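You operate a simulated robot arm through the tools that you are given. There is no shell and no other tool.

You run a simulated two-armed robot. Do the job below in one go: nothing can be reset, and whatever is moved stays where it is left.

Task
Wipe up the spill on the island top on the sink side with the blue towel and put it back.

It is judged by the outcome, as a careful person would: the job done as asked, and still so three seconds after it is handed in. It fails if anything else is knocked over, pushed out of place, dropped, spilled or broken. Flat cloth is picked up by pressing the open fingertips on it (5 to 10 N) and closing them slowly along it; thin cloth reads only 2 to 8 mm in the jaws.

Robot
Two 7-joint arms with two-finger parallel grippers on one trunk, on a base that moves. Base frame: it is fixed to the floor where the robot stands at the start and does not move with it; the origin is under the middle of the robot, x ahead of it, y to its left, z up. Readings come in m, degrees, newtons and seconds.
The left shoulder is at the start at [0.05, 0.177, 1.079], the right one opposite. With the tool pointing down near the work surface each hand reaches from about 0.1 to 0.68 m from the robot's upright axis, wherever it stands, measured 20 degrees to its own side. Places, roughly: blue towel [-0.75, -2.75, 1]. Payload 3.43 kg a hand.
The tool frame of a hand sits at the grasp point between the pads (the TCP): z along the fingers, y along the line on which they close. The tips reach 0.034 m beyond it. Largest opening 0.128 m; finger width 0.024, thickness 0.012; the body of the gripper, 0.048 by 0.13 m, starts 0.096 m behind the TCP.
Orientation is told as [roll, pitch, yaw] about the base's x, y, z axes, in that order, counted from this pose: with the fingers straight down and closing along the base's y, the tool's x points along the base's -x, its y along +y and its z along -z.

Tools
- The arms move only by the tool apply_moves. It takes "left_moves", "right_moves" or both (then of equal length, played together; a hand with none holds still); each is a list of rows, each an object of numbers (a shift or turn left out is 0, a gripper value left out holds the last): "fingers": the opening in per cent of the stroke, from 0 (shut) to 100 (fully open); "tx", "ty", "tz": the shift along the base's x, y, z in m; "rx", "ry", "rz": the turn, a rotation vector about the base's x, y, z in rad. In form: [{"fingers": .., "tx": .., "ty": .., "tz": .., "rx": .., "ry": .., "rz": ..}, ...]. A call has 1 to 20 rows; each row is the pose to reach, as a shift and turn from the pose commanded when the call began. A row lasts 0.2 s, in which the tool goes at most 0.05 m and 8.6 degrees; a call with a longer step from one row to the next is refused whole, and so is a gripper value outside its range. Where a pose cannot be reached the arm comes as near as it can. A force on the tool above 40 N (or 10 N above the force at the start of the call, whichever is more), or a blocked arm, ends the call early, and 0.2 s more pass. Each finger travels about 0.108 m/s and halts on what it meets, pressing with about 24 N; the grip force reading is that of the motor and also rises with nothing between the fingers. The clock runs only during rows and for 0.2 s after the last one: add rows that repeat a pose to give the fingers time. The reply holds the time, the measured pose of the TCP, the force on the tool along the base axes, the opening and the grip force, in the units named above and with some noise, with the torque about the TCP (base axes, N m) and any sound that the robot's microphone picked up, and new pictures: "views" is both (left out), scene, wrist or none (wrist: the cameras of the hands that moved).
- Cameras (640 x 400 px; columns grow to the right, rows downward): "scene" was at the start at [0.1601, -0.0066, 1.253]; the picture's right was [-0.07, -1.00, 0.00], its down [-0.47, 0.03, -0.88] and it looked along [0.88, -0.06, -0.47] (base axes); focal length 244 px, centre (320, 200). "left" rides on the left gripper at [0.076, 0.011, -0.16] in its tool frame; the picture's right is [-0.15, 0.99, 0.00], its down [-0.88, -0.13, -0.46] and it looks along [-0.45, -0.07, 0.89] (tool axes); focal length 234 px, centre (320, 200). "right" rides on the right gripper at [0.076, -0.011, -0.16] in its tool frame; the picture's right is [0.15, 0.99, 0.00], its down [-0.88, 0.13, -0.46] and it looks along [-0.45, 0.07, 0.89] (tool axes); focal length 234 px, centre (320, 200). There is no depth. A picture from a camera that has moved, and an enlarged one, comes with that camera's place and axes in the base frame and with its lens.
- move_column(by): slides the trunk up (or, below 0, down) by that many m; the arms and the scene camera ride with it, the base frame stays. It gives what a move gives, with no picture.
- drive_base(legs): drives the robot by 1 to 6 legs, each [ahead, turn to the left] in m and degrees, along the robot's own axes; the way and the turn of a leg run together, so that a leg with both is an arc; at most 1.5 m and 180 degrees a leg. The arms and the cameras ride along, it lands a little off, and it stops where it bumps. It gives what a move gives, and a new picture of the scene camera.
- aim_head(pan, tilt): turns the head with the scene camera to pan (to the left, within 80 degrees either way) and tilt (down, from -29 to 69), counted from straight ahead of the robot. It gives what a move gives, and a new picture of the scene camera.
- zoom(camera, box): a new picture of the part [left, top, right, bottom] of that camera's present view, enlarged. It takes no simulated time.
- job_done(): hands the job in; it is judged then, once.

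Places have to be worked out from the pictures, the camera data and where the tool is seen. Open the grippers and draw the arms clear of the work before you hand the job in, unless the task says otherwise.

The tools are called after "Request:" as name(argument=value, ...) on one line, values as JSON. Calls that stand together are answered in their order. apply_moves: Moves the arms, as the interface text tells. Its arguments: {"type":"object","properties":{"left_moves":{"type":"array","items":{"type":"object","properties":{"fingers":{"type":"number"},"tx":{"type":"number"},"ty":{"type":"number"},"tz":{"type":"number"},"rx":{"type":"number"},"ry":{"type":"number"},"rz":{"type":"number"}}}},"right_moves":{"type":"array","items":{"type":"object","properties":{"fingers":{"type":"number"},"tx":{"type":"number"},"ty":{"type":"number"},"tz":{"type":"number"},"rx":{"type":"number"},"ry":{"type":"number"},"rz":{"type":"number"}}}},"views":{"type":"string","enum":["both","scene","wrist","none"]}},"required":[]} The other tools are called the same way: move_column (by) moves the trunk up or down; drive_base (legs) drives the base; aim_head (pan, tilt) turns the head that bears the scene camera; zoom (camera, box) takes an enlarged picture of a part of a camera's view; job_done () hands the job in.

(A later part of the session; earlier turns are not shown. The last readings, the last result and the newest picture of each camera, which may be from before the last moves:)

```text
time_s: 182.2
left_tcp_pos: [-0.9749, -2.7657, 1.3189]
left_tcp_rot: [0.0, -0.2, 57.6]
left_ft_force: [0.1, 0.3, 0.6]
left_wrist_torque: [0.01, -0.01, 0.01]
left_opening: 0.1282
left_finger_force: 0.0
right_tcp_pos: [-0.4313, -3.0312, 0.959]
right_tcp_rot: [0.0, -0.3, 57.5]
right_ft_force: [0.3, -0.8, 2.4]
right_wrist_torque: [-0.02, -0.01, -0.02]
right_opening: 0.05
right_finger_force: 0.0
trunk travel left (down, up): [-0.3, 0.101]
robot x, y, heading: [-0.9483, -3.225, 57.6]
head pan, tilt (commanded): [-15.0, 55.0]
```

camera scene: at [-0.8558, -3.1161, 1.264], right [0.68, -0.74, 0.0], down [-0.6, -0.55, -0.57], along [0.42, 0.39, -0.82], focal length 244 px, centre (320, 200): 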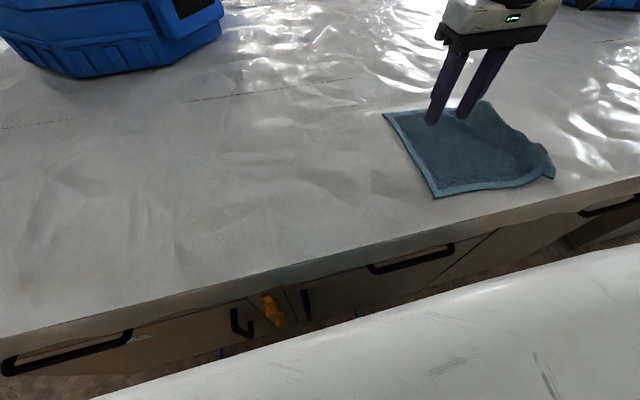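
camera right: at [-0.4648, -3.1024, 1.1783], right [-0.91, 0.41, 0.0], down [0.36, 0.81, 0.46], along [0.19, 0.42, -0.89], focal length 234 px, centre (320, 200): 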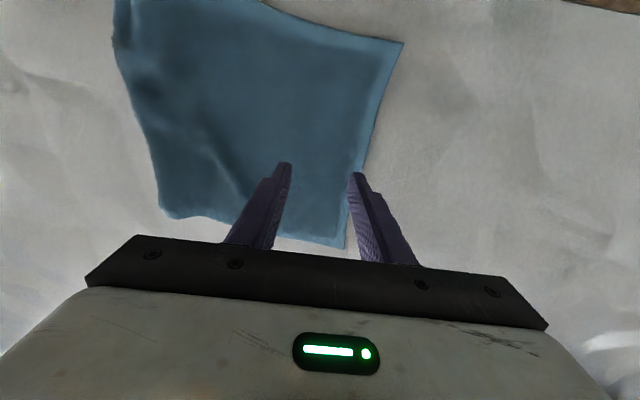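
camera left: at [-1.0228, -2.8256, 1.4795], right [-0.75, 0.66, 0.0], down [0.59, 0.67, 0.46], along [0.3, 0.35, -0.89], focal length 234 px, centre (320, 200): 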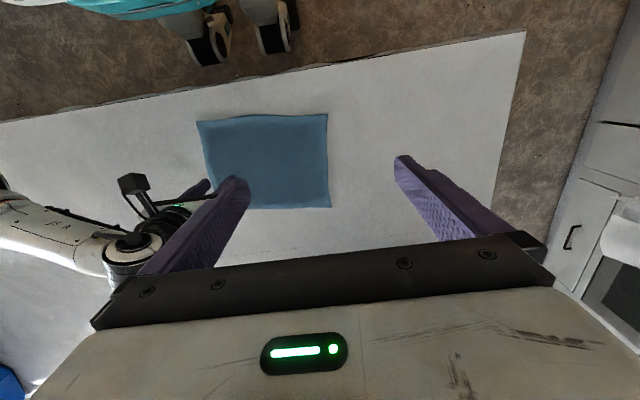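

Contact begins (2.4 N at z=0.959). I press about 2 mm more and close the fingers slowly along the cloth.

Request:
apply_moves(right_moves=[{"tz": -0.0015, "fingers": 39}, {"tz": -0.0015, "fingers": 36}, {"tz": -0.0015, "fingers": 33}, {"tz": -0.0015, "fingers": 30}, {"tz": -0.0015, "fingers": 27}, {"tz": -0.0015, "fingers": 24}, {"tz": -0.0015, "fingers": 21}, {"tz": -0.0015, "fingers": 18}, {"tz": -0.0015, "fingers": 15}, {"tz": -0.0015, "fingers": 12}, {"tz": -0.0015, "fingers": 9}, {"tz": -0.0015, "fingers": 6}, {"tz": -0.0015, "fingers": 3}, {"tz": -0.0015, "fingers": 0}, {"tz": -0.0015, "fingers": 0}, {"tz": -0.0015, "fingers": 0}], views="both")

```text
time_s: 185.7
left_tcp_pos: [-0.9754, -2.7658, 1.3203]
left_tcp_rot: [0.0, -0.2, 57.5]
left_ft_force: [0.9, -0.2, 0.1]
left_wrist_torque: [-0.02, 0.03, -0.04]
left_opening: 0.1281
left_finger_force: 0.0
right_tcp_pos: [-0.4327, -3.0323, 0.9578]
right_tcp_rot: [0.0, -0.3, 57.5]
right_ft_force: [-0.8, -0.6, 8.8]
right_wrist_torque: [-0.04, -0.01, -0.01]
right_opening: 0.0048
right_finger_force: 23.5
trunk travel left (down, up): [-0.3, 0.101]
robot x, y, heading: [-0.945, -3.226, 57.8]
head pan, tilt (commanded): [-15.0, 55.0]
camera scene: at [-0.8564, -3.1161, 1.2641], right [0.68, -0.74, 0.0], down [-0.6, -0.55, -0.57], along [0.42, 0.39, -0.82], focal length 244 px, centre (320, 200)
camera right: at [-0.4638, -3.1016, 1.1156], right [-0.91, 0.41, 0.0], down [0.36, 0.81, 0.46], along [0.19, 0.42, -0.89], focal length 234 px, centre (320, 200)
```

scene: 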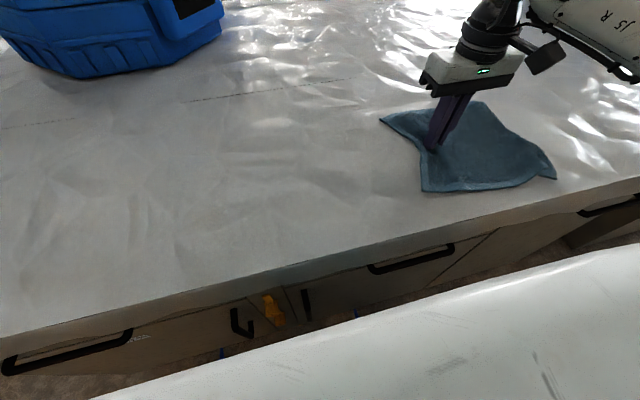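
right: 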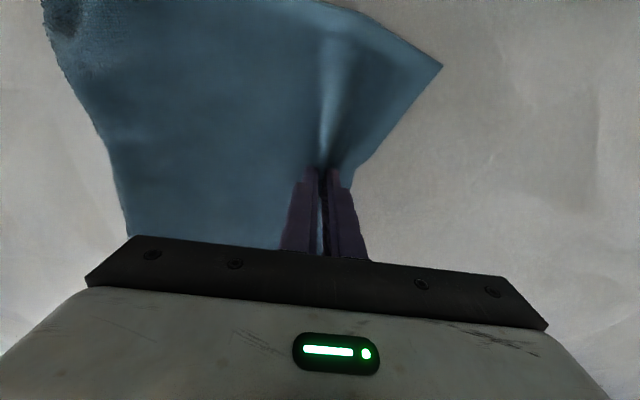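

Gripped (4.8 mm). I lift about 1.5 cm and draw the towel back to the left, with its body trailing over the spill spot.

Request:
apply_moves(right_moves=[{"tz": 0.008, "fingers": 0}, {"tz": 0.016}, {"tx": -0.0264, "ty": 0.0197, "tz": 0.016}, {"tx": -0.0527, "ty": 0.0395, "tz": 0.016}, {"tx": -0.0791, "ty": 0.0592, "tz": 0.016}, {"tx": -0.1055, "ty": 0.0789, "tz": 0.016}, {"tx": -0.1318, "ty": 0.0986, "tz": 0.016}, {"tx": -0.1582, "ty": 0.1184, "tz": 0.016}, {"tx": -0.1845, "ty": 0.1381, "tz": 0.016}, {"tx": -0.2109, "ty": 0.1578, "tz": 0.016}, {"tx": -0.2373, "ty": 0.1775, "tz": 0.016}, {"tx": -0.2636, "ty": 0.1973, "tz": 0.016}, {"tx": -0.29, "ty": 0.217, "tz": 0.016}, {"tx": -0.29, "ty": 0.217, "tz": 0.016}], views="both")

```text
time_s: 188.7
left_tcp_pos: [-0.9758, -2.7651, 1.3189]
left_tcp_rot: [0.0, -0.2, 57.6]
left_ft_force: [0.2, 0.2, -0.9]
left_wrist_torque: [0.01, 0.01, -0.02]
left_opening: 0.1279
left_finger_force: 0.1
right_tcp_pos: [-0.7211, -2.816, 0.9728]
right_tcp_rot: [0.1, -0.2, 57.3]
right_ft_force: [0.1, -0.1, 0.4]
right_wrist_torque: [0.01, 0.0, -0.02]
right_opening: 0.0049
right_finger_force: 24.0
trunk travel left (down, up): [-0.3, 0.101]
robot x, y, heading: [-0.9451, -3.2254, 57.6]
head pan, tilt (commanded): [-15.0, 55.0]
camera scene: at [-0.8554, -3.116, 1.264], right [0.68, -0.74, 0.0], down [-0.6, -0.55, -0.57], along [0.42, 0.39, -0.82], focal length 244 px, centre (320, 200)
camera right: at [-0.7525, -2.886, 1.1307], right [-0.91, 0.41, 0.0], down [0.36, 0.81, 0.46], along [0.19, 0.42, -0.89], focal length 234 px, centre (320, 200)
```

scene: 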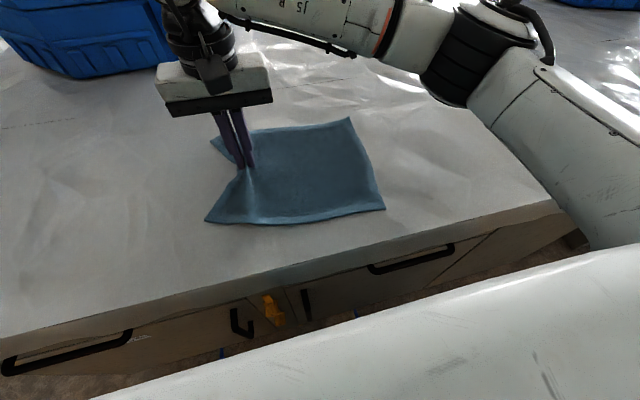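
right: 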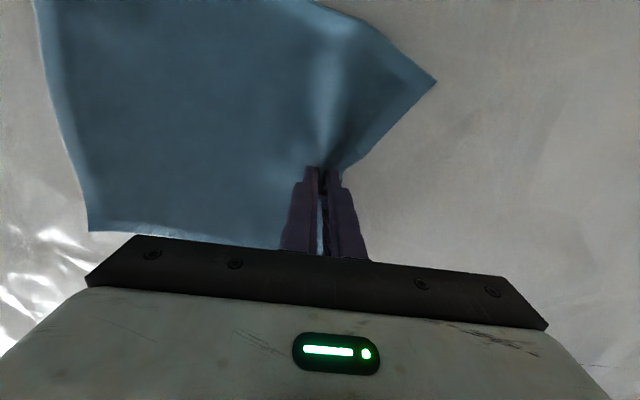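

The towel is flat and trailing well. Before pulling the last stretch I move the left hand further left and back, out of the right arm's way.

Request:
apply_moves(left_moves=[{"tx": -0.03, "ty": -0.01, "tz": -0.01}, {"tx": -0.06, "ty": -0.02, "tz": -0.02}, {"tx": -0.09, "ty": -0.03, "tz": -0.03}, {"tx": -0.12, "ty": -0.04, "tz": -0.04}, {"tx": -0.149, "ty": -0.0475, "tz": -0.05}, {"tx": -0.149, "ty": -0.0475, "tz": -0.05}], views="none")

```text
time_s: 190.1
left_tcp_pos: [-1.0475, -2.7171, 1.2877]
left_tcp_rot: [0.0, -0.3, 57.5]
left_ft_force: [-0.5, -0.3, 0.4]
left_wrist_torque: [0.04, -0.03, -0.01]
left_opening: 0.128
left_finger_force: 0.1
left hand out of reach, approached as far as the arm can: row 1, 2, 3, 4, 5, 6
right_tcp_pos: [-0.7213, -2.8155, 0.9714]
right_tcp_rot: [0.0, -0.2, 57.4]
right_ft_force: [-0.6, 0.3, -0.3]
right_wrist_torque: [-0.03, 0.01, -0.01]
right_opening: 0.0049
right_finger_force: 24.0
trunk travel left (down, up): [-0.3, 0.101]
robot x, y, heading: [-0.9458, -3.2264, 57.7]
head pan, tilt (commanded): [-15.0, 55.0]
```

The left arm stays near its reach limit at that height; I bring that hand lower and nearer to the robot to get clear.

Request:
apply_moves(left_moves=[{"tx": -0.01, "ty": -0.025, "tz": -0.02}, {"tx": -0.02, "ty": -0.05, "tz": -0.04}, {"tx": -0.03, "ty": -0.075, "tz": -0.06}, {"tx": -0.04, "ty": -0.1, "tz": -0.08}, {"tx": -0.05, "ty": -0.125, "tz": -0.1}, {"tx": -0.06, "ty": -0.15, "tz": -0.1}, {"tx": -0.06, "ty": -0.15, "tz": -0.1}], views="scene")

```text
time_s: 191.7
left_tcp_pos: [-1.0704, -2.8712, 1.1749]
left_tcp_rot: [0.0, -0.2, 57.6]
left_ft_force: [-0.2, 0.1, -0.1]
left_wrist_torque: [0.02, 0.01, -0.01]
left_opening: 0.1281
left_finger_force: 0.0
left hand out of reach, approached as far as the arm can: row 1, 2, 3, 4, 5, 6, 7
right_tcp_pos: [-0.7216, -2.8147, 0.9716]
right_tcp_rot: [-0.1, -0.2, 57.5]
right_ft_force: [0.2, 0.2, -0.5]
right_wrist_torque: [-0.01, -0.04, 0.01]
right_opening: 0.0054
right_finger_force: 23.8
trunk travel left (down, up): [-0.3, 0.101]
robot x, y, heading: [-0.9481, -3.2234, 57.5]
head pan, tilt (commanded): [-15.0, 55.0]
camera scene: at [-0.8557, -3.1157, 1.2639], right [0.68, -0.74, 0.0], down [-0.6, -0.55, -0.57], along [0.42, 0.39, -0.82], focal length 244 px, centre (320, 200)
```

scene: 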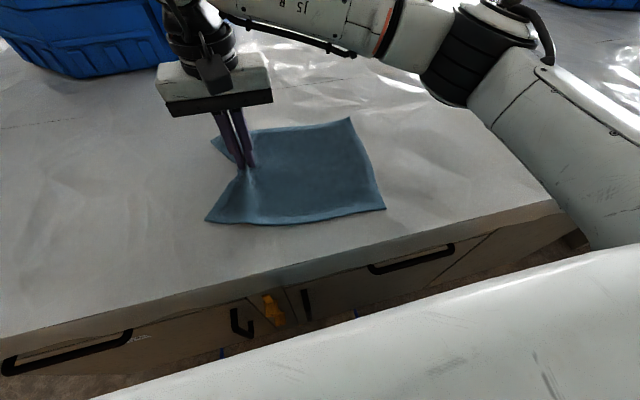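

The left hand is clear now (0.25 m nearer to me). I pull the towel the rest of the way to its original place.

Request:
apply_moves(right_moves=[{"tx": -0.025, "ty": 0.0188, "fingers": 0}, {"tx": -0.0503, "ty": 0.0375}, {"tx": -0.0755, "ty": 0.0563}, {"tx": -0.1007, "ty": 0.075}, {"tx": -0.126, "ty": 0.0938}, {"tx": -0.151, "ty": 0.1125}, {"tx": -0.151, "ty": 0.1125}], views="both")

```text
time_s: 193.2
left_tcp_pos: [-1.071, -2.8713, 1.1741]
left_tcp_rot: [-0.1, -0.2, 57.6]
left_ft_force: [0.1, -1.4, -0.2]
left_wrist_torque: [0.0, 0.01, 0.0]
left_opening: 0.128
left_finger_force: 0.1
right_tcp_pos: [-0.7979, -2.7352, 0.9725]
right_tcp_rot: [0.3, -0.3, 54.9]
right_ft_force: [-0.1, -0.3, 0.6]
right_wrist_torque: [0.02, -0.03, 0.03]
right_opening: 0.0048
right_finger_force: 24.1
right hand out of reach, approached as far as the arm can: row 5, 6, 7
trunk travel left (down, up): [-0.3, 0.101]
robot x, y, heading: [-0.9461, -3.2225, 57.4]
head pan, tilt (commanded): [-15.0, 55.0]
camera scene: at [-0.8558, -3.1159, 1.264], right [0.68, -0.74, 0.0], down [-0.6, -0.55, -0.57], along [0.42, 0.39, -0.82], focal length 244 px, centre (320, 200)
camera right: at [-0.8315, -2.8044, 1.1317], right [-0.89, 0.45, 0.0], down [0.4, 0.79, 0.46], along [0.2, 0.41, -0.89], focal length 234 px, centre (320, 200)
```

scene: 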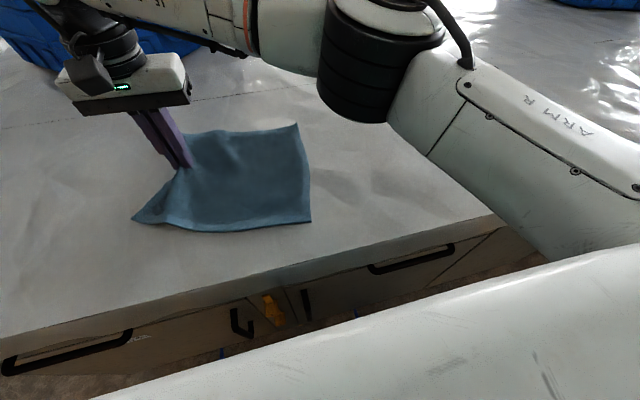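
right: 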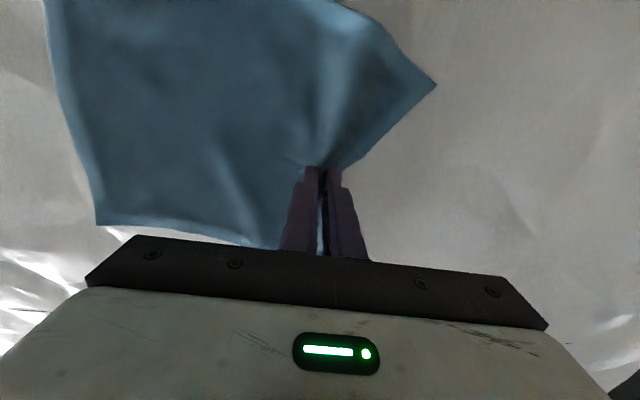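

The right arm's reach ends at (-0.798,-2.735); the towel's right edge is still about 5 cm right of its old place. I set the cloth down here, release it and withdraw the right hand to the right; the left hand will do the rest.

Request:
apply_moves(right_moves=[{"tx": 0.037, "ty": -0.016, "tz": 0.0, "fingers": 0}, {"tx": 0.0746, "ty": -0.033, "tz": -0.006}, {"tx": 0.0746, "ty": -0.033, "tz": -0.013}, {"tx": 0.0746, "ty": -0.033, "tz": -0.014, "fingers": 6}, {"tx": 0.0746, "ty": -0.033, "tz": -0.013, "fingers": 12}, {"tx": 0.0746, "ty": -0.033, "tz": -0.011, "fingers": 20}, {"tx": 0.0746, "ty": -0.033, "tz": -0.005, "fingers": 28}, {"tx": 0.0746, "ty": -0.033, "tz": 0.01, "fingers": 36}, {"tx": 0.0746, "ty": -0.033, "tz": 0.04, "fingers": 36}, {"tx": 0.0746, "ty": -0.033, "tz": 0.08}, {"tx": 0.0746, "ty": -0.033, "tz": 0.12}, {"tx": 0.0746, "ty": -0.033, "tz": 0.14}], views="scene")

```text
time_s: 195.8
left_tcp_pos: [-1.0722, -2.8714, 1.1748]
left_tcp_rot: [-0.1, -0.2, 57.6]
left_ft_force: [0.6, -0.4, 0.1]
left_wrist_torque: [-0.01, 0.0, 0.0]
left_opening: 0.1279
left_finger_force: 0.1
right_tcp_pos: [-0.7482, -2.7728, 1.1117]
right_tcp_rot: [0.0, -0.3, 57.4]
right_ft_force: [0.4, 0.5, 0.8]
right_wrist_torque: [0.03, 0.06, 0.02]
right_opening: 0.0462
right_finger_force: 0.1
trunk travel left (down, up): [-0.3, 0.101]
robot x, y, heading: [-0.9445, -3.2256, 57.2]
head pan, tilt (commanded): [-15.0, 55.0]
camera scene: at [-0.8558, -3.1159, 1.264], right [0.68, -0.74, 0.0], down [-0.6, -0.55, -0.57], along [0.42, 0.39, -0.82], focal length 244 px, centre (320, 200)
```

scene: 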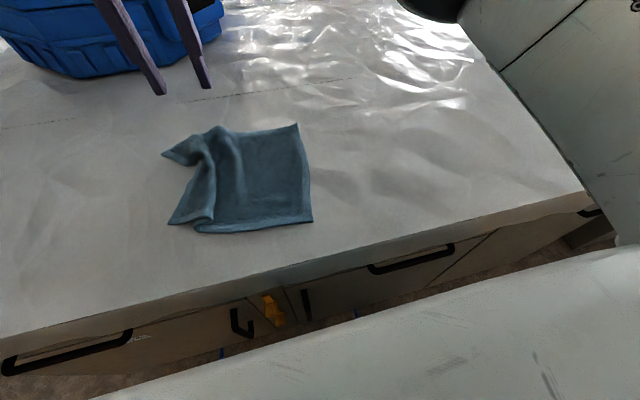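

The set-down shifted the left strip and crumpled it a bit. I withdraw the right hand to the right so the left hand can pull that edge out, and look closely.

Request:
apply_moves(right_moves=[{"tx": 0.035, "ty": -0.022, "tz": 0.02}, {"tx": 0.07, "ty": -0.045, "tz": 0.04}, {"tx": 0.105, "ty": -0.067, "tz": 0.06}, {"tx": 0.14, "ty": -0.089, "tz": 0.08}, {"tx": 0.176, "ty": -0.112, "tz": 0.1}, {"tx": 0.211, "ty": -0.134, "tz": 0.12}, {"tx": 0.211, "ty": -0.134, "tz": 0.12}], views="both")

Request:
zoom(camera="scene", box=[130, 100, 350, 237])

Request:
zoom(camera="left", box=[0, 0, 640, 400])

```text
time_s: 197.4
left_tcp_pos: [-1.0705, -2.8733, 1.1744]
left_tcp_rot: [-0.1, 0.0, 57.5]
left_ft_force: [-0.7, 0.6, 0.4]
left_wrist_torque: [0.0, 0.02, -0.03]
left_opening: 0.128
left_finger_force: 0.1
right_tcp_pos: [-0.5388, -2.9066, 1.2289]
right_tcp_rot: [0.0, -0.3, 57.4]
right_ft_force: [-0.7, 0.7, 1.0]
right_wrist_torque: [-0.01, 0.02, -0.02]
right_opening: 0.0462
right_finger_force: 0.0
trunk travel left (down, up): [-0.3, 0.101]
robot x, y, heading: [-0.9424, -3.2223, 57.5]
head pan, tilt (commanded): [-15.0, 55.0]
camera scene: at [-0.8558, -3.1155, 1.2639], right [0.68, -0.74, 0.0], down [-0.6, -0.55, -0.57], along [0.42, 0.39, -0.82], focal length 244 px, centre (320, 200)
camera right: at [-0.5699, -2.9784, 1.3872], right [-0.91, 0.41, 0.0], down [0.36, 0.81, 0.46], along [0.19, 0.42, -0.89], focal length 234 px, centre (320, 200)
```

scene: 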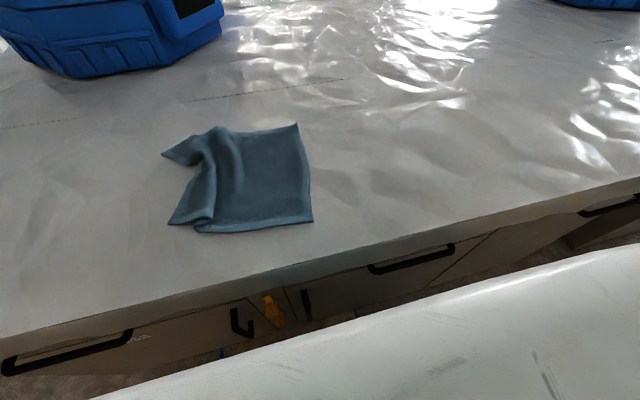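
right: 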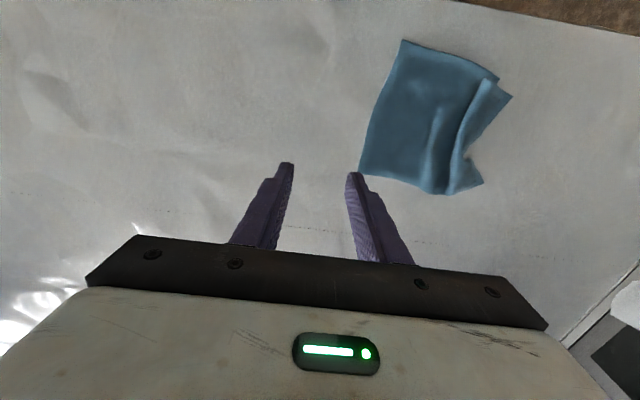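

```text
2.91 times, centred on (240, 168) of scene
camera zoom: at [-0.8558, -3.1155, 1.2639], right [0.68, -0.74, 0.0], down [-0.6, -0.55, -0.57], along [0.42, 0.39, -0.82], focal length 710 px, centre (553, 292)
```

zoom: 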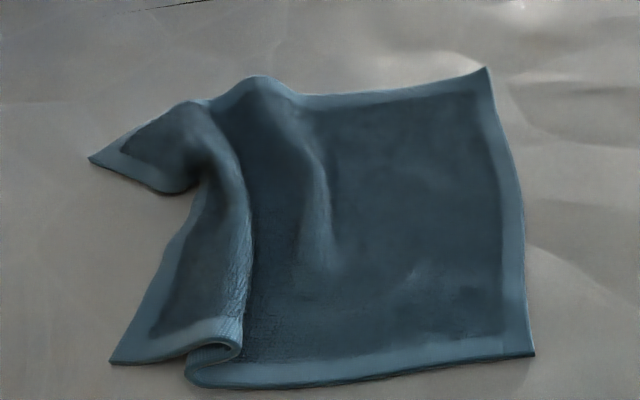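

```text
1.00 times, centred on (320, 200) of left (not enlarged: the box is as wide or as high as the picture)
camera zoom: at [-1.1211, -2.9291, 1.3345], right [-0.76, 0.65, 0.0], down [0.58, 0.67, 0.46], along [0.3, 0.35, -0.89], focal length 234 px, centre (320, 200)
```

zoom: 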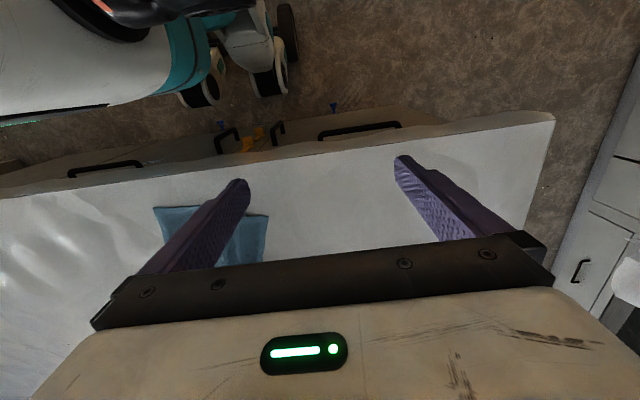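

The left strip has one pleat along it. I bring the left hand, about 20% open, over the strip just inside the left edge at about (-0.803,-2.787).

Request:
apply_moves(left_moves=[{"tx": 0.0334, "ty": 0.0108, "tz": -0.012, "fingers": 70}, {"tx": 0.0669, "ty": 0.0216, "tz": -0.024, "fingers": 45}, {"tx": 0.1003, "ty": 0.0324, "tz": -0.036, "fingers": 20}, {"tx": 0.1338, "ty": 0.0432, "tz": -0.06}, {"tx": 0.1672, "ty": 0.0539, "tz": -0.085}, {"tx": 0.2006, "ty": 0.0647, "tz": -0.11}, {"tx": 0.2341, "ty": 0.0755, "tz": -0.135}, {"tx": 0.2675, "ty": 0.0863, "tz": -0.154}, {"tx": 0.2675, "ty": 0.0863, "tz": -0.154}], views="both")

Request:
zoom(camera="left", box=[200, 80, 440, 230])

```text
time_s: 199.4
left_tcp_pos: [-0.8026, -2.7862, 1.0187]
left_tcp_rot: [0.0, -0.2, 57.5]
left_ft_force: [-1.1, 0.3, 0.9]
left_wrist_torque: [0.01, 0.0, -0.01]
left_opening: 0.0257
left_finger_force: 0.2
right_tcp_pos: [-0.5392, -2.9082, 1.2302]
right_tcp_rot: [0.1, -0.3, 57.3]
right_ft_force: [0.0, 0.0, -0.5]
right_wrist_torque: [0.03, -0.01, -0.01]
right_opening: 0.0464
right_finger_force: 0.0
trunk travel left (down, up): [-0.3, 0.101]
robot x, y, heading: [-0.9475, -3.2182, 57.7]
head pan, tilt (commanded): [-15.0, 55.0]
camera scene: at [-0.856, -3.1159, 1.264], right [0.68, -0.74, 0.0], down [-0.6, -0.55, -0.57], along [0.42, 0.39, -0.82], focal length 244 px, centre (320, 200)
camera left: at [-0.853, -2.8436, 1.1785], right [-0.76, 0.65, 0.0], down [0.58, 0.67, 0.46], along [0.3, 0.35, -0.89], focal length 234 px, centre (320, 200)
```

scene: 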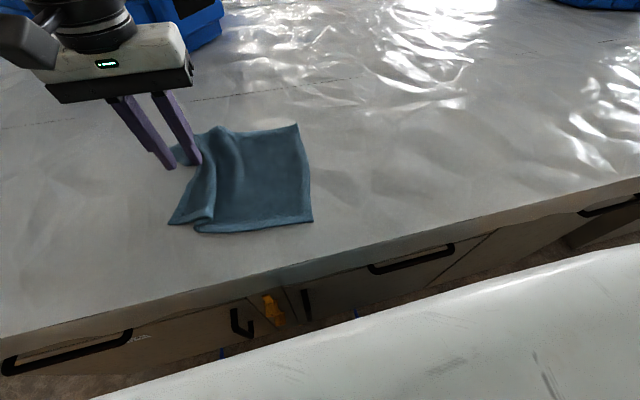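
left: 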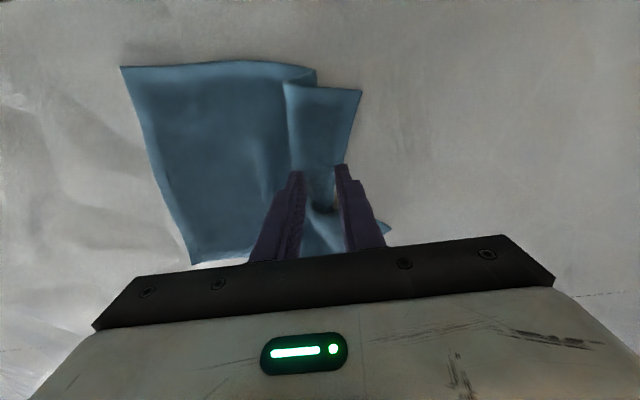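

```text
2.67 times, centred on (320, 155) of left
camera zoom: at [-0.853, -2.8436, 1.1785], right [-0.76, 0.65, 0.0], down [0.58, 0.67, 0.46], along [0.3, 0.35, -0.89], focal length 624 px, centre (320, 320)
```

zoom: 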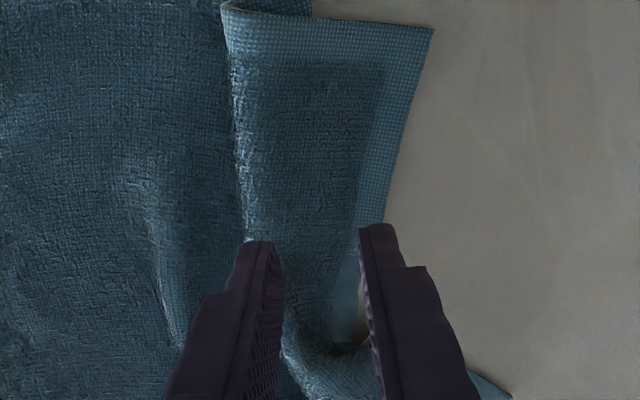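

The two fingertips will land between the pleat ridge and the left hem. I lower the left hand to contact.

Request:
apply_moves(left_moves=[{"tz": -0.025}, {"tz": -0.045}, {"tz": -0.052}, {"tz": -0.056}, {"tz": -0.059}, {"tz": -0.059}], views="none")

```text
time_s: 200.8
left_tcp_pos: [-0.8055, -2.786, 0.9622]
left_tcp_rot: [-0.1, -0.3, 57.6]
left_ft_force: [0.2, 0.1, 10.2]
left_wrist_torque: [-0.05, -0.14, -0.04]
left_opening: 0.0251
left_finger_force: 0.1
right_tcp_pos: [-0.5388, -2.9085, 1.2289]
right_tcp_rot: [0.1, -0.4, 57.4]
right_ft_force: [-0.3, -0.5, 0.5]
right_wrist_torque: [-0.01, 0.03, 0.02]
right_opening: 0.0461
right_finger_force: 0.1
trunk travel left (down, up): [-0.3, 0.101]
robot x, y, heading: [-0.9478, -3.2231, 57.3]
head pan, tilt (commanded): [-15.0, 55.0]
```

Contact with 10 N at z=0.962. I close the left fingers slowly, easing by half a millimetre.

Request:
apply_moves(left_moves=[{"tz": 0.0005, "fingers": 20}, {"tz": 0.0008, "fingers": 18}, {"tz": 0.0008, "fingers": 16}, {"tz": 0.0008, "fingers": 14}, {"tz": 0.0008, "fingers": 12}, {"tz": 0.0008, "fingers": 10}, {"tz": 0.0008, "fingers": 8}, {"tz": 0.0008, "fingers": 6}, {"tz": 0.0008, "fingers": 4}, {"tz": 0.0008, "fingers": 2}, {"tz": 0.0008, "fingers": 0}, {"tz": 0.0008, "fingers": 0}, {"tz": 0.0008, "fingers": 0}], views="wrist")

```text
time_s: 203.7
left_tcp_pos: [-0.8053, -2.786, 0.9639]
left_tcp_rot: [0.1, -0.3, 57.6]
left_ft_force: [1.4, 0.1, 6.7]
left_wrist_torque: [0.01, -0.07, -0.03]
left_opening: 0.0043
left_finger_force: 24.4
right_tcp_pos: [-0.5395, -2.9092, 1.2296]
right_tcp_rot: [0.0, -0.3, 57.4]
right_ft_force: [0.4, -0.8, -0.8]
right_wrist_torque: [0.04, -0.02, 0.0]
right_opening: 0.0461
right_finger_force: 0.2
trunk travel left (down, up): [-0.3, 0.101]
robot x, y, heading: [-0.9459, -3.2215, 57.5]
head pan, tilt (commanded): [-15.0, 55.0]
camera left: at [-0.8547, -2.8432, 1.1222], right [-0.76, 0.65, 0.0], down [0.58, 0.67, 0.46], along [0.3, 0.35, -0.89], focal length 234 px, centre (320, 200)
```

left: 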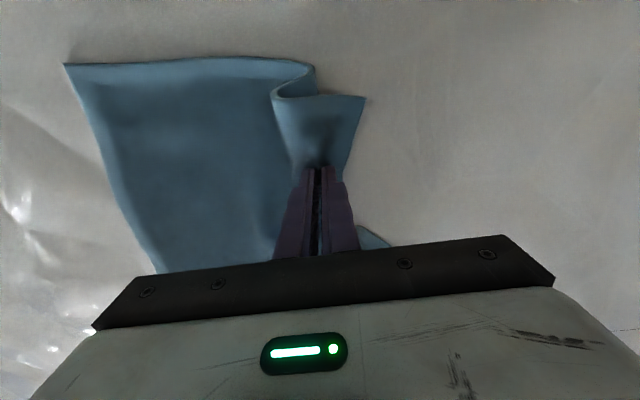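

Gripped (4.3 mm), at a point roughly 7 cm from the near left corner. I lift 1.5 cm and pull it out to the left to where that part lay originally.

Request:
apply_moves(left_moves=[{"tz": 0.008, "fingers": 0}, {"tz": 0.015}, {"tx": -0.0243, "ty": 0.0128, "tz": 0.015}, {"tx": -0.0486, "ty": 0.0256, "tz": 0.015}, {"tx": -0.073, "ty": 0.0384, "tz": 0.015}, {"tx": -0.0973, "ty": 0.0512, "tz": 0.015}, {"tx": -0.1216, "ty": 0.064, "tz": 0.015}, {"tx": -0.1216, "ty": 0.064, "tz": 0.01}, {"tx": -0.1216, "ty": 0.064, "tz": 0.01}], views="both")

```text
time_s: 205.7
left_tcp_pos: [-0.9283, -2.7212, 0.972]
left_tcp_rot: [0.0, -0.2, 57.6]
left_ft_force: [-0.5, 0.4, 0.3]
left_wrist_torque: [-0.04, 0.01, 0.0]
left_opening: 0.004
left_finger_force: 24.6
right_tcp_pos: [-0.5386, -2.9078, 1.2284]
right_tcp_rot: [0.0, -0.2, 57.4]
right_ft_force: [0.4, 0.1, 0.0]
right_wrist_torque: [-0.01, 0.01, 0.01]
right_opening: 0.0461
right_finger_force: 0.0
trunk travel left (down, up): [-0.3, 0.101]
robot x, y, heading: [-0.9441, -3.2244, 57.7]
head pan, tilt (commanded): [-15.0, 55.0]
camera scene: at [-0.8558, -3.1158, 1.264], right [0.68, -0.74, 0.0], down [-0.6, -0.55, -0.57], along [0.42, 0.39, -0.82], focal length 244 px, centre (320, 200)
camera left: at [-0.9776, -2.7778, 1.1316], right [-0.76, 0.65, 0.0], down [0.58, 0.67, 0.46], along [0.3, 0.35, -0.89], focal length 234 px, centre (320, 200)
```

scene: 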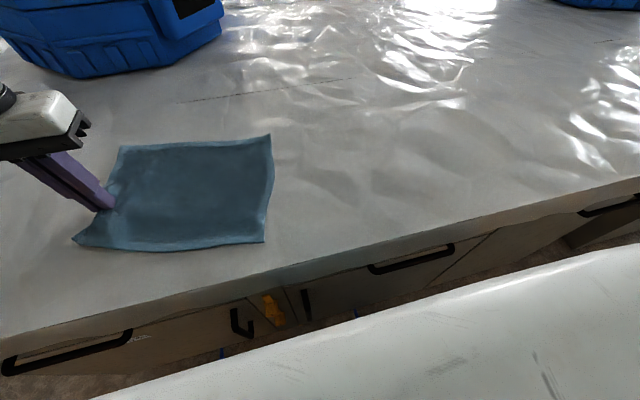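
left: 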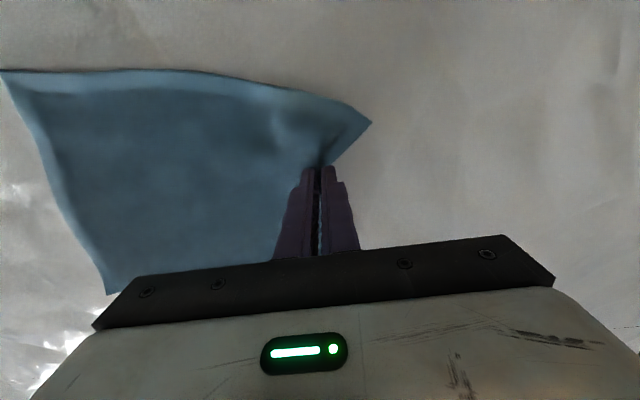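

The towel is flat and within about 2 cm of its original place. I lower the pinched spot to the surface and open the fingers slowly with light contact to smooth it, then lift off.

Request:
apply_moves(left_moves=[{"tz": -0.005, "fingers": 0}, {"tz": -0.01, "fingers": 0}, {"tz": -0.012, "fingers": 3}, {"tz": -0.012, "fingers": 6}, {"tz": -0.012, "fingers": 9}, {"tz": -0.012, "fingers": 12}, {"tz": -0.012, "fingers": 15}, {"tz": -0.012, "fingers": 18}, {"tz": -0.012, "fingers": 21}, {"tz": -0.005, "fingers": 21}, {"tz": 0.01, "fingers": 21}, {"tz": 0.04}, {"tz": 0.08}, {"tz": 0.12}, {"tz": 0.12}], views="both")

Request:
zoom(camera="scene", box=[40, 110, 300, 272])

```text
time_s: 208.8
left_tcp_pos: [-0.9266, -2.7229, 1.0944]
left_tcp_rot: [0.1, -0.1, 57.5]
left_ft_force: [0.2, 0.3, 0.1]
left_wrist_torque: [0.0, 0.0, 0.0]
left_opening: 0.0268
left_finger_force: 0.0
right_tcp_pos: [-0.5394, -2.908, 1.2287]
right_tcp_rot: [0.0, -0.2, 57.3]
right_ft_force: [0.1, 0.2, 0.2]
right_wrist_torque: [0.0, 0.01, 0.01]
right_opening: 0.046
right_finger_force: 0.0
trunk travel left (down, up): [-0.3, 0.101]
robot x, y, heading: [-0.9493, -3.2251, 57.6]
head pan, tilt (commanded): [-15.0, 55.0]
camera scene: at [-0.8558, -3.1156, 1.2639], right [0.68, -0.74, 0.0], down [-0.6, -0.55, -0.57], along [0.42, 0.39, -0.82], focal length 244 px, centre (320, 200)
camera left: at [-0.9756, -2.7792, 1.2535], right [-0.76, 0.65, 0.0], down [0.58, 0.67, 0.46], along [0.3, 0.35, -0.89], focal length 234 px, centre (320, 200)
```

scene: 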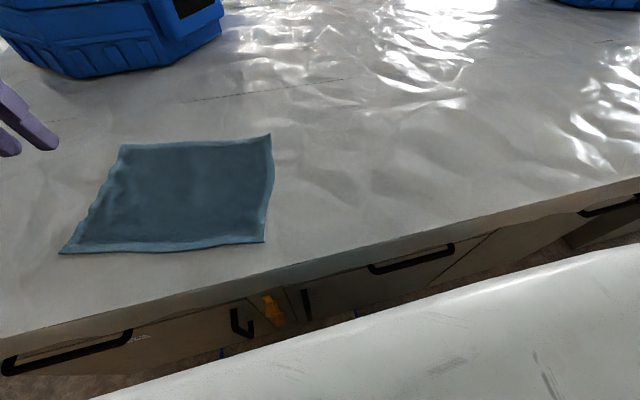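
left: 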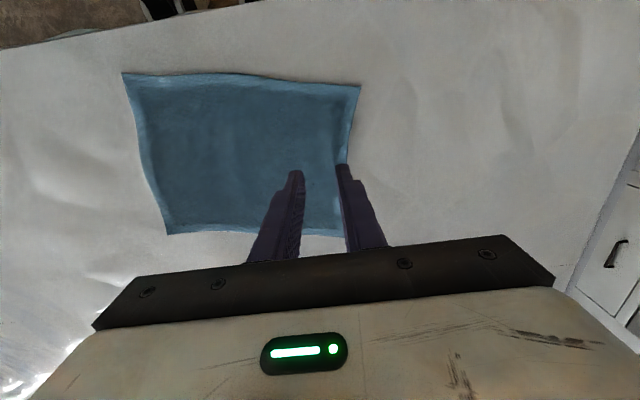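

```text
2.46 times, centred on (170, 191) of scene
camera zoom: at [-0.8558, -3.1156, 1.2639], right [0.68, -0.74, 0.0], down [-0.6, -0.55, -0.57], along [0.42, 0.39, -0.82], focal length 600 px, centre (689, 222)
```

zoom: 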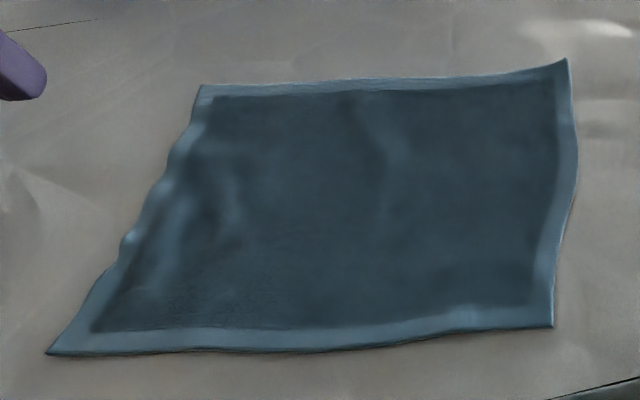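

The towel lies flat again, its centre about 2 cm from where it was. I raise the left hand, back off, and check the spill spot from the low viewpoint once more.

Request:
apply_moves(left_moves=[{"tz": 0.04, "fingers": 50}, {"tz": 0.08, "fingers": 100}, {"tx": -0.01, "ty": -0.03, "tz": 0.11}, {"tx": -0.02, "ty": -0.06, "tz": 0.13}], right_moves=[{"tz": 0.0, "fingers": 60}, {"tz": 0.0, "fingers": 100}, {"tx": -0.02, "ty": -0.03, "tz": 0.0}, {"tx": -0.03, "ty": -0.05, "tz": 0.0}], views="none")

Request:
drive_base(legs=[[-0.45, -0.5]])

Request:
move_column(by=-0.15)

Request:
aim_head(pan=-12, tilt=20)

Request:
zoom(camera="scene", box=[304, 166, 368, 206])

Request:
zoom(camera="scene", box=[260, 150, 420, 250])

```text
time_s: 209.8
left_tcp_pos: [-0.9454, -2.7827, 1.2238]
left_tcp_rot: [0.0, -0.2, 57.6]
left_ft_force: [0.7, 0.0, -0.7]
left_wrist_torque: [-0.01, -0.01, -0.01]
left_opening: 0.128
left_finger_force: 0.0
right_tcp_pos: [-0.5687, -2.9569, 1.2288]
right_tcp_rot: [0.0, -0.2, 57.5]
right_ft_force: [1.0, 0.1, 0.3]
right_wrist_torque: [0.04, -0.02, -0.02]
right_opening: 0.1279
right_finger_force: 0.1
trunk travel left (down, up): [-0.3, 0.101]
robot x, y, heading: [-0.9471, -3.2227, 57.5]
head pan, tilt (commanded): [-15.0, 55.0]
```

```text
time_s: 212.6
left_tcp_pos: [-1.1824, -3.1589, 1.2236]
left_tcp_rot: [0.0, -0.2, 56.9]
left_ft_force: [-0.6, 0.1, 0.2]
left_wrist_torque: [0.0, 0.0, 0.0]
left_opening: 0.128
left_finger_force: 0.1
right_tcp_pos: [-0.8066, -3.3389, 1.2283]
right_tcp_rot: [0.1, -0.3, 57.0]
right_ft_force: [-0.6, -0.1, 0.7]
right_wrist_torque: [-0.01, -0.02, -0.01]
right_opening: 0.1281
right_finger_force: 0.1
trunk travel left (down, up): [-0.3, 0.101]
robot x, y, heading: [-1.187, -3.6005, 57.0]
head pan, tilt (commanded): [-15.0, 55.0]
camera scene: at [-1.0972, -3.4945, 1.264], right [0.67, -0.74, 0.0], down [-0.61, -0.55, -0.57], along [0.43, 0.38, -0.82], focal length 244 px, centre (320, 200)
```

scene: 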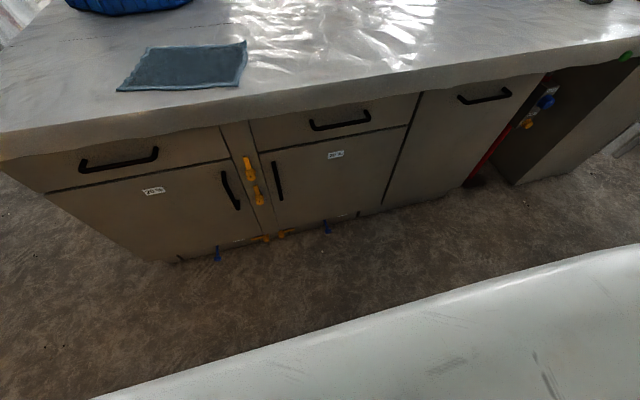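

```text
time_s: 214.3
left_tcp_pos: [-1.1815, -3.1593, 1.0733]
left_tcp_rot: [-0.1, -0.2, 57.0]
left_ft_force: [-0.1, -0.8, -0.4]
left_wrist_torque: [0.01, 0.0, 0.03]
left_opening: 0.1279
left_finger_force: 0.1
right_tcp_pos: [-0.8076, -3.3375, 1.0794]
right_tcp_rot: [0.1, -0.2, 56.8]
right_ft_force: [-0.1, 0.9, 0.0]
right_wrist_torque: [0.02, 0.0, -0.02]
right_opening: 0.1279
right_finger_force: 0.0
trunk travel left (down, up): [-0.15, 0.251]
robot x, y, heading: [-1.1859, -3.6037, 57.0]
head pan, tilt (commanded): [-15.0, 55.0]
```

```text
time_s: 215.3
left_tcp_pos: [-1.1835, -3.1583, 1.0726]
left_tcp_rot: [0.0, -0.2, 57.1]
left_ft_force: [1.4, -0.1, 0.2]
left_wrist_torque: [-0.02, -0.02, -0.02]
left_opening: 0.1276
left_finger_force: 0.2
right_tcp_pos: [-0.8073, -3.3391, 1.0798]
right_tcp_rot: [0.0, -0.3, 56.8]
right_ft_force: [0.0, -0.8, -1.0]
right_wrist_torque: [0.04, -0.05, -0.02]
right_opening: 0.128
right_finger_force: 0.1
trunk travel left (down, up): [-0.15, 0.251]
robot x, y, heading: [-1.1859, -3.5995, 56.7]
head pan, tilt (commanded): [-12.0, 20.0]
camera scene: at [-1.0847, -3.4766, 1.166], right [0.71, -0.71, 0.0], down [-0.24, -0.24, -0.94], along [0.66, 0.66, -0.34], focal length 244 px, centre (320, 200)
```

scene: 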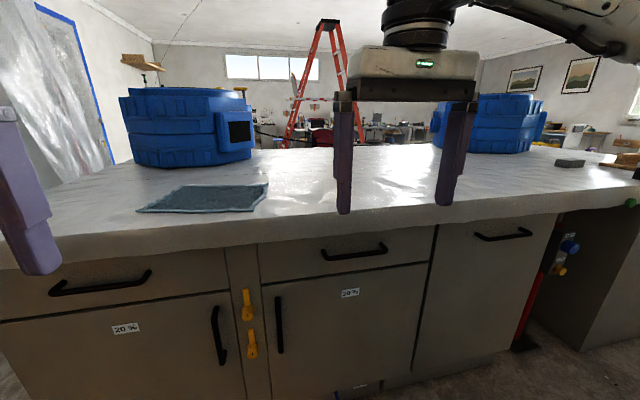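

```text
10.00 times, centred on (336, 186) of scene
camera zoom: at [-1.0847, -3.4766, 1.166], right [0.71, -0.71, 0.0], down [-0.24, -0.24, -0.94], along [0.66, 0.66, -0.34], focal length 2439 px, centre (160, 340)
```

zoom: 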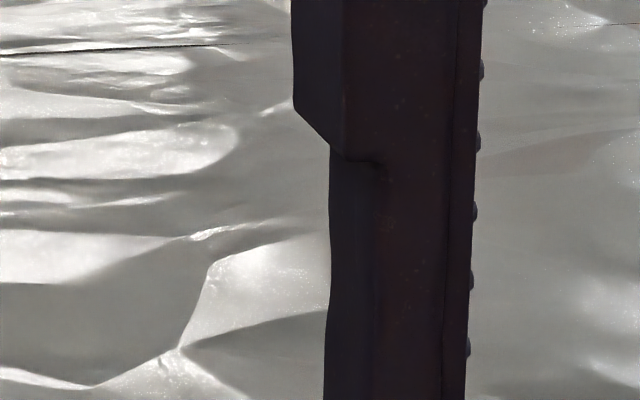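

```text
4.00 times, centred on (340, 200) of scene
camera zoom: at [-1.0847, -3.4766, 1.166], right [0.71, -0.71, 0.0], down [-0.24, -0.24, -0.94], along [0.66, 0.66, -0.34], focal length 976 px, centre (240, 200)
```

zoom: 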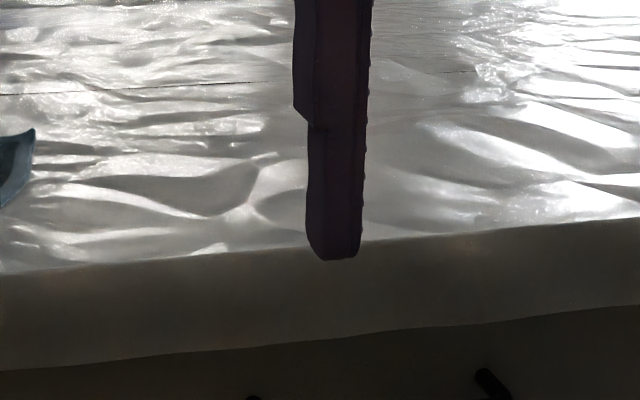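

The right finger hides the spot. I move the right hand up and to the right and zoom again.

Request:
apply_moves(right_moves=[{"tx": 0.03, "ty": -0.02, "tz": 0.03}, {"tx": 0.06, "ty": -0.04, "tz": 0.06}, {"tx": 0.09, "ty": -0.06, "tz": 0.09}, {"tx": 0.12, "ty": -0.08, "tz": 0.12}, {"tx": 0.12, "ty": -0.08, "tz": 0.12}], views="none")

Request:
zoom(camera="scene", box=[304, 166, 368, 206])

Request:
zoom(camera="scene", box=[260, 150, 420, 250])

Request:
zoom(camera="scene", box=[120, 150, 300, 262])

```text
time_s: 216.5
left_tcp_pos: [-1.1825, -3.1576, 1.0731]
left_tcp_rot: [-0.1, -0.3, 57.0]
left_ft_force: [0.5, -0.3, -0.7]
left_wrist_torque: [0.01, -0.01, 0.0]
left_opening: 0.1279
left_finger_force: 0.1
right_tcp_pos: [-0.7241, -3.391, 1.161]
right_tcp_rot: [0.0, -0.5, 56.8]
right_ft_force: [0.2, 0.8, 0.1]
right_wrist_torque: [0.0, -0.01, -0.07]
right_opening: 0.1282
right_finger_force: 0.1
right hand out of reach, approached as far as the arm can: row 3, 4, 5
trunk travel left (down, up): [-0.15, 0.251]
robot x, y, heading: [-1.1883, -3.6017, 57.0]
head pan, tilt (commanded): [-12.0, 20.0]
```

```text
10.00 times, centred on (336, 186) of scene
camera zoom: at [-1.0846, -3.4765, 1.1661], right [0.71, -0.71, 0.0], down [-0.24, -0.24, -0.94], along [0.66, 0.66, -0.34], focal length 2439 px, centre (160, 340)
```

zoom: 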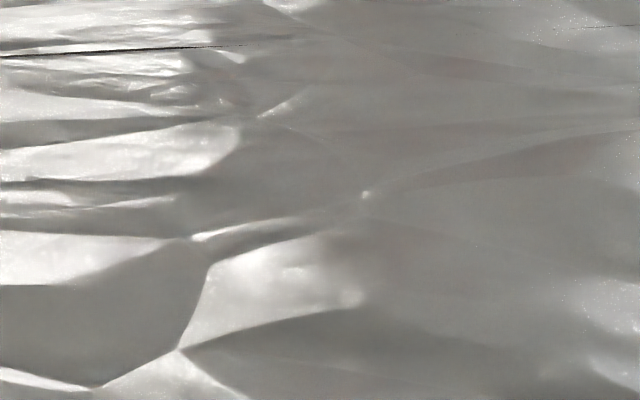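

```text
4.00 times, centred on (340, 200) of scene
camera zoom: at [-1.0846, -3.4765, 1.1661], right [0.71, -0.71, 0.0], down [-0.24, -0.24, -0.94], along [0.66, 0.66, -0.34], focal length 976 px, centre (240, 200)
```

zoom: 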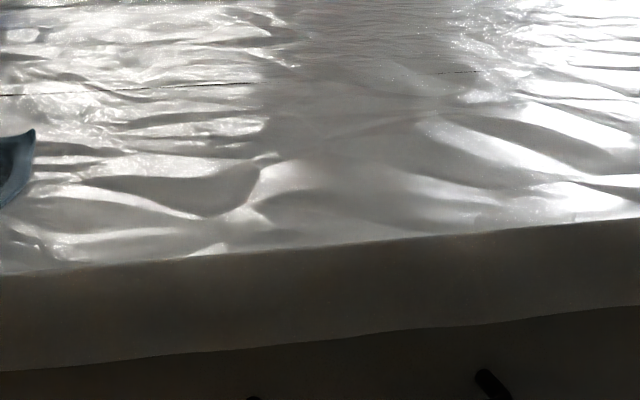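

```text
3.56 times, centred on (210, 206) of scene
camera zoom: at [-1.0846, -3.4765, 1.1661], right [0.71, -0.71, 0.0], down [-0.24, -0.24, -0.94], along [0.66, 0.66, -0.34], focal length 867 px, centre (711, 179)
```

zoom: 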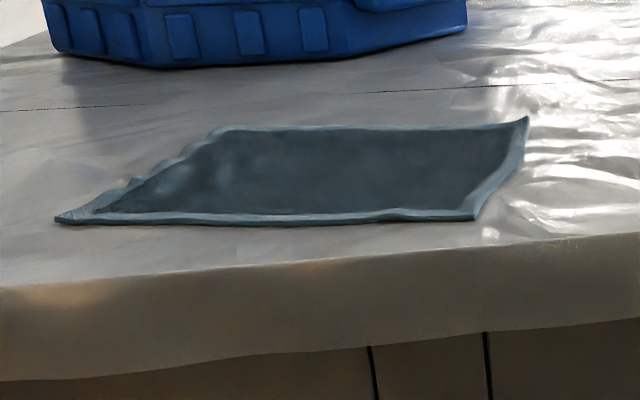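

The lens-shaped puddle is gone from this view; only a tiny bright speck shows near (340,185). I enlarge it, and check the wider surroundings for leftovers.

Request:
zoom(camera="scene", box=[328, 178, 352, 193])

Request:
zoom(camera="scene", box=[350, 160, 430, 210])

```text
16.00 times, centred on (340, 186) of scene
camera zoom: at [-1.0846, -3.4765, 1.1661], right [0.71, -0.71, 0.0], down [-0.24, -0.24, -0.94], along [0.66, 0.66, -0.34], focal length 3903 px, centre (0, 432)
```

zoom: 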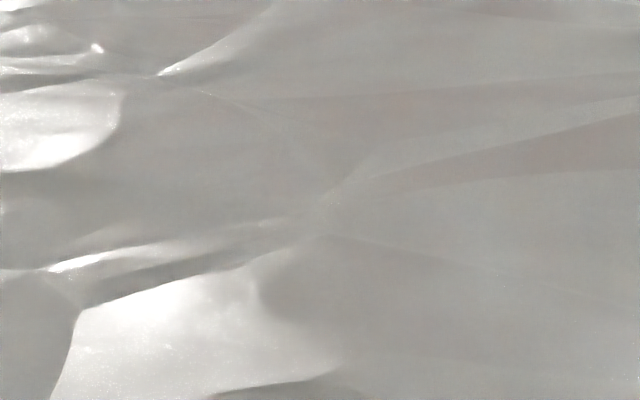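

```text
8.00 times, centred on (390, 185) of scene
camera zoom: at [-1.0846, -3.4765, 1.1661], right [0.71, -0.71, 0.0], down [-0.24, -0.24, -0.94], along [0.66, 0.66, -0.34], focal length 1952 px, centre (-240, 320)
```

zoom: 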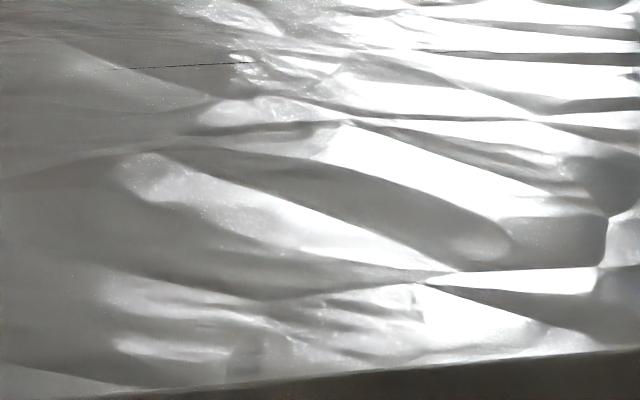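

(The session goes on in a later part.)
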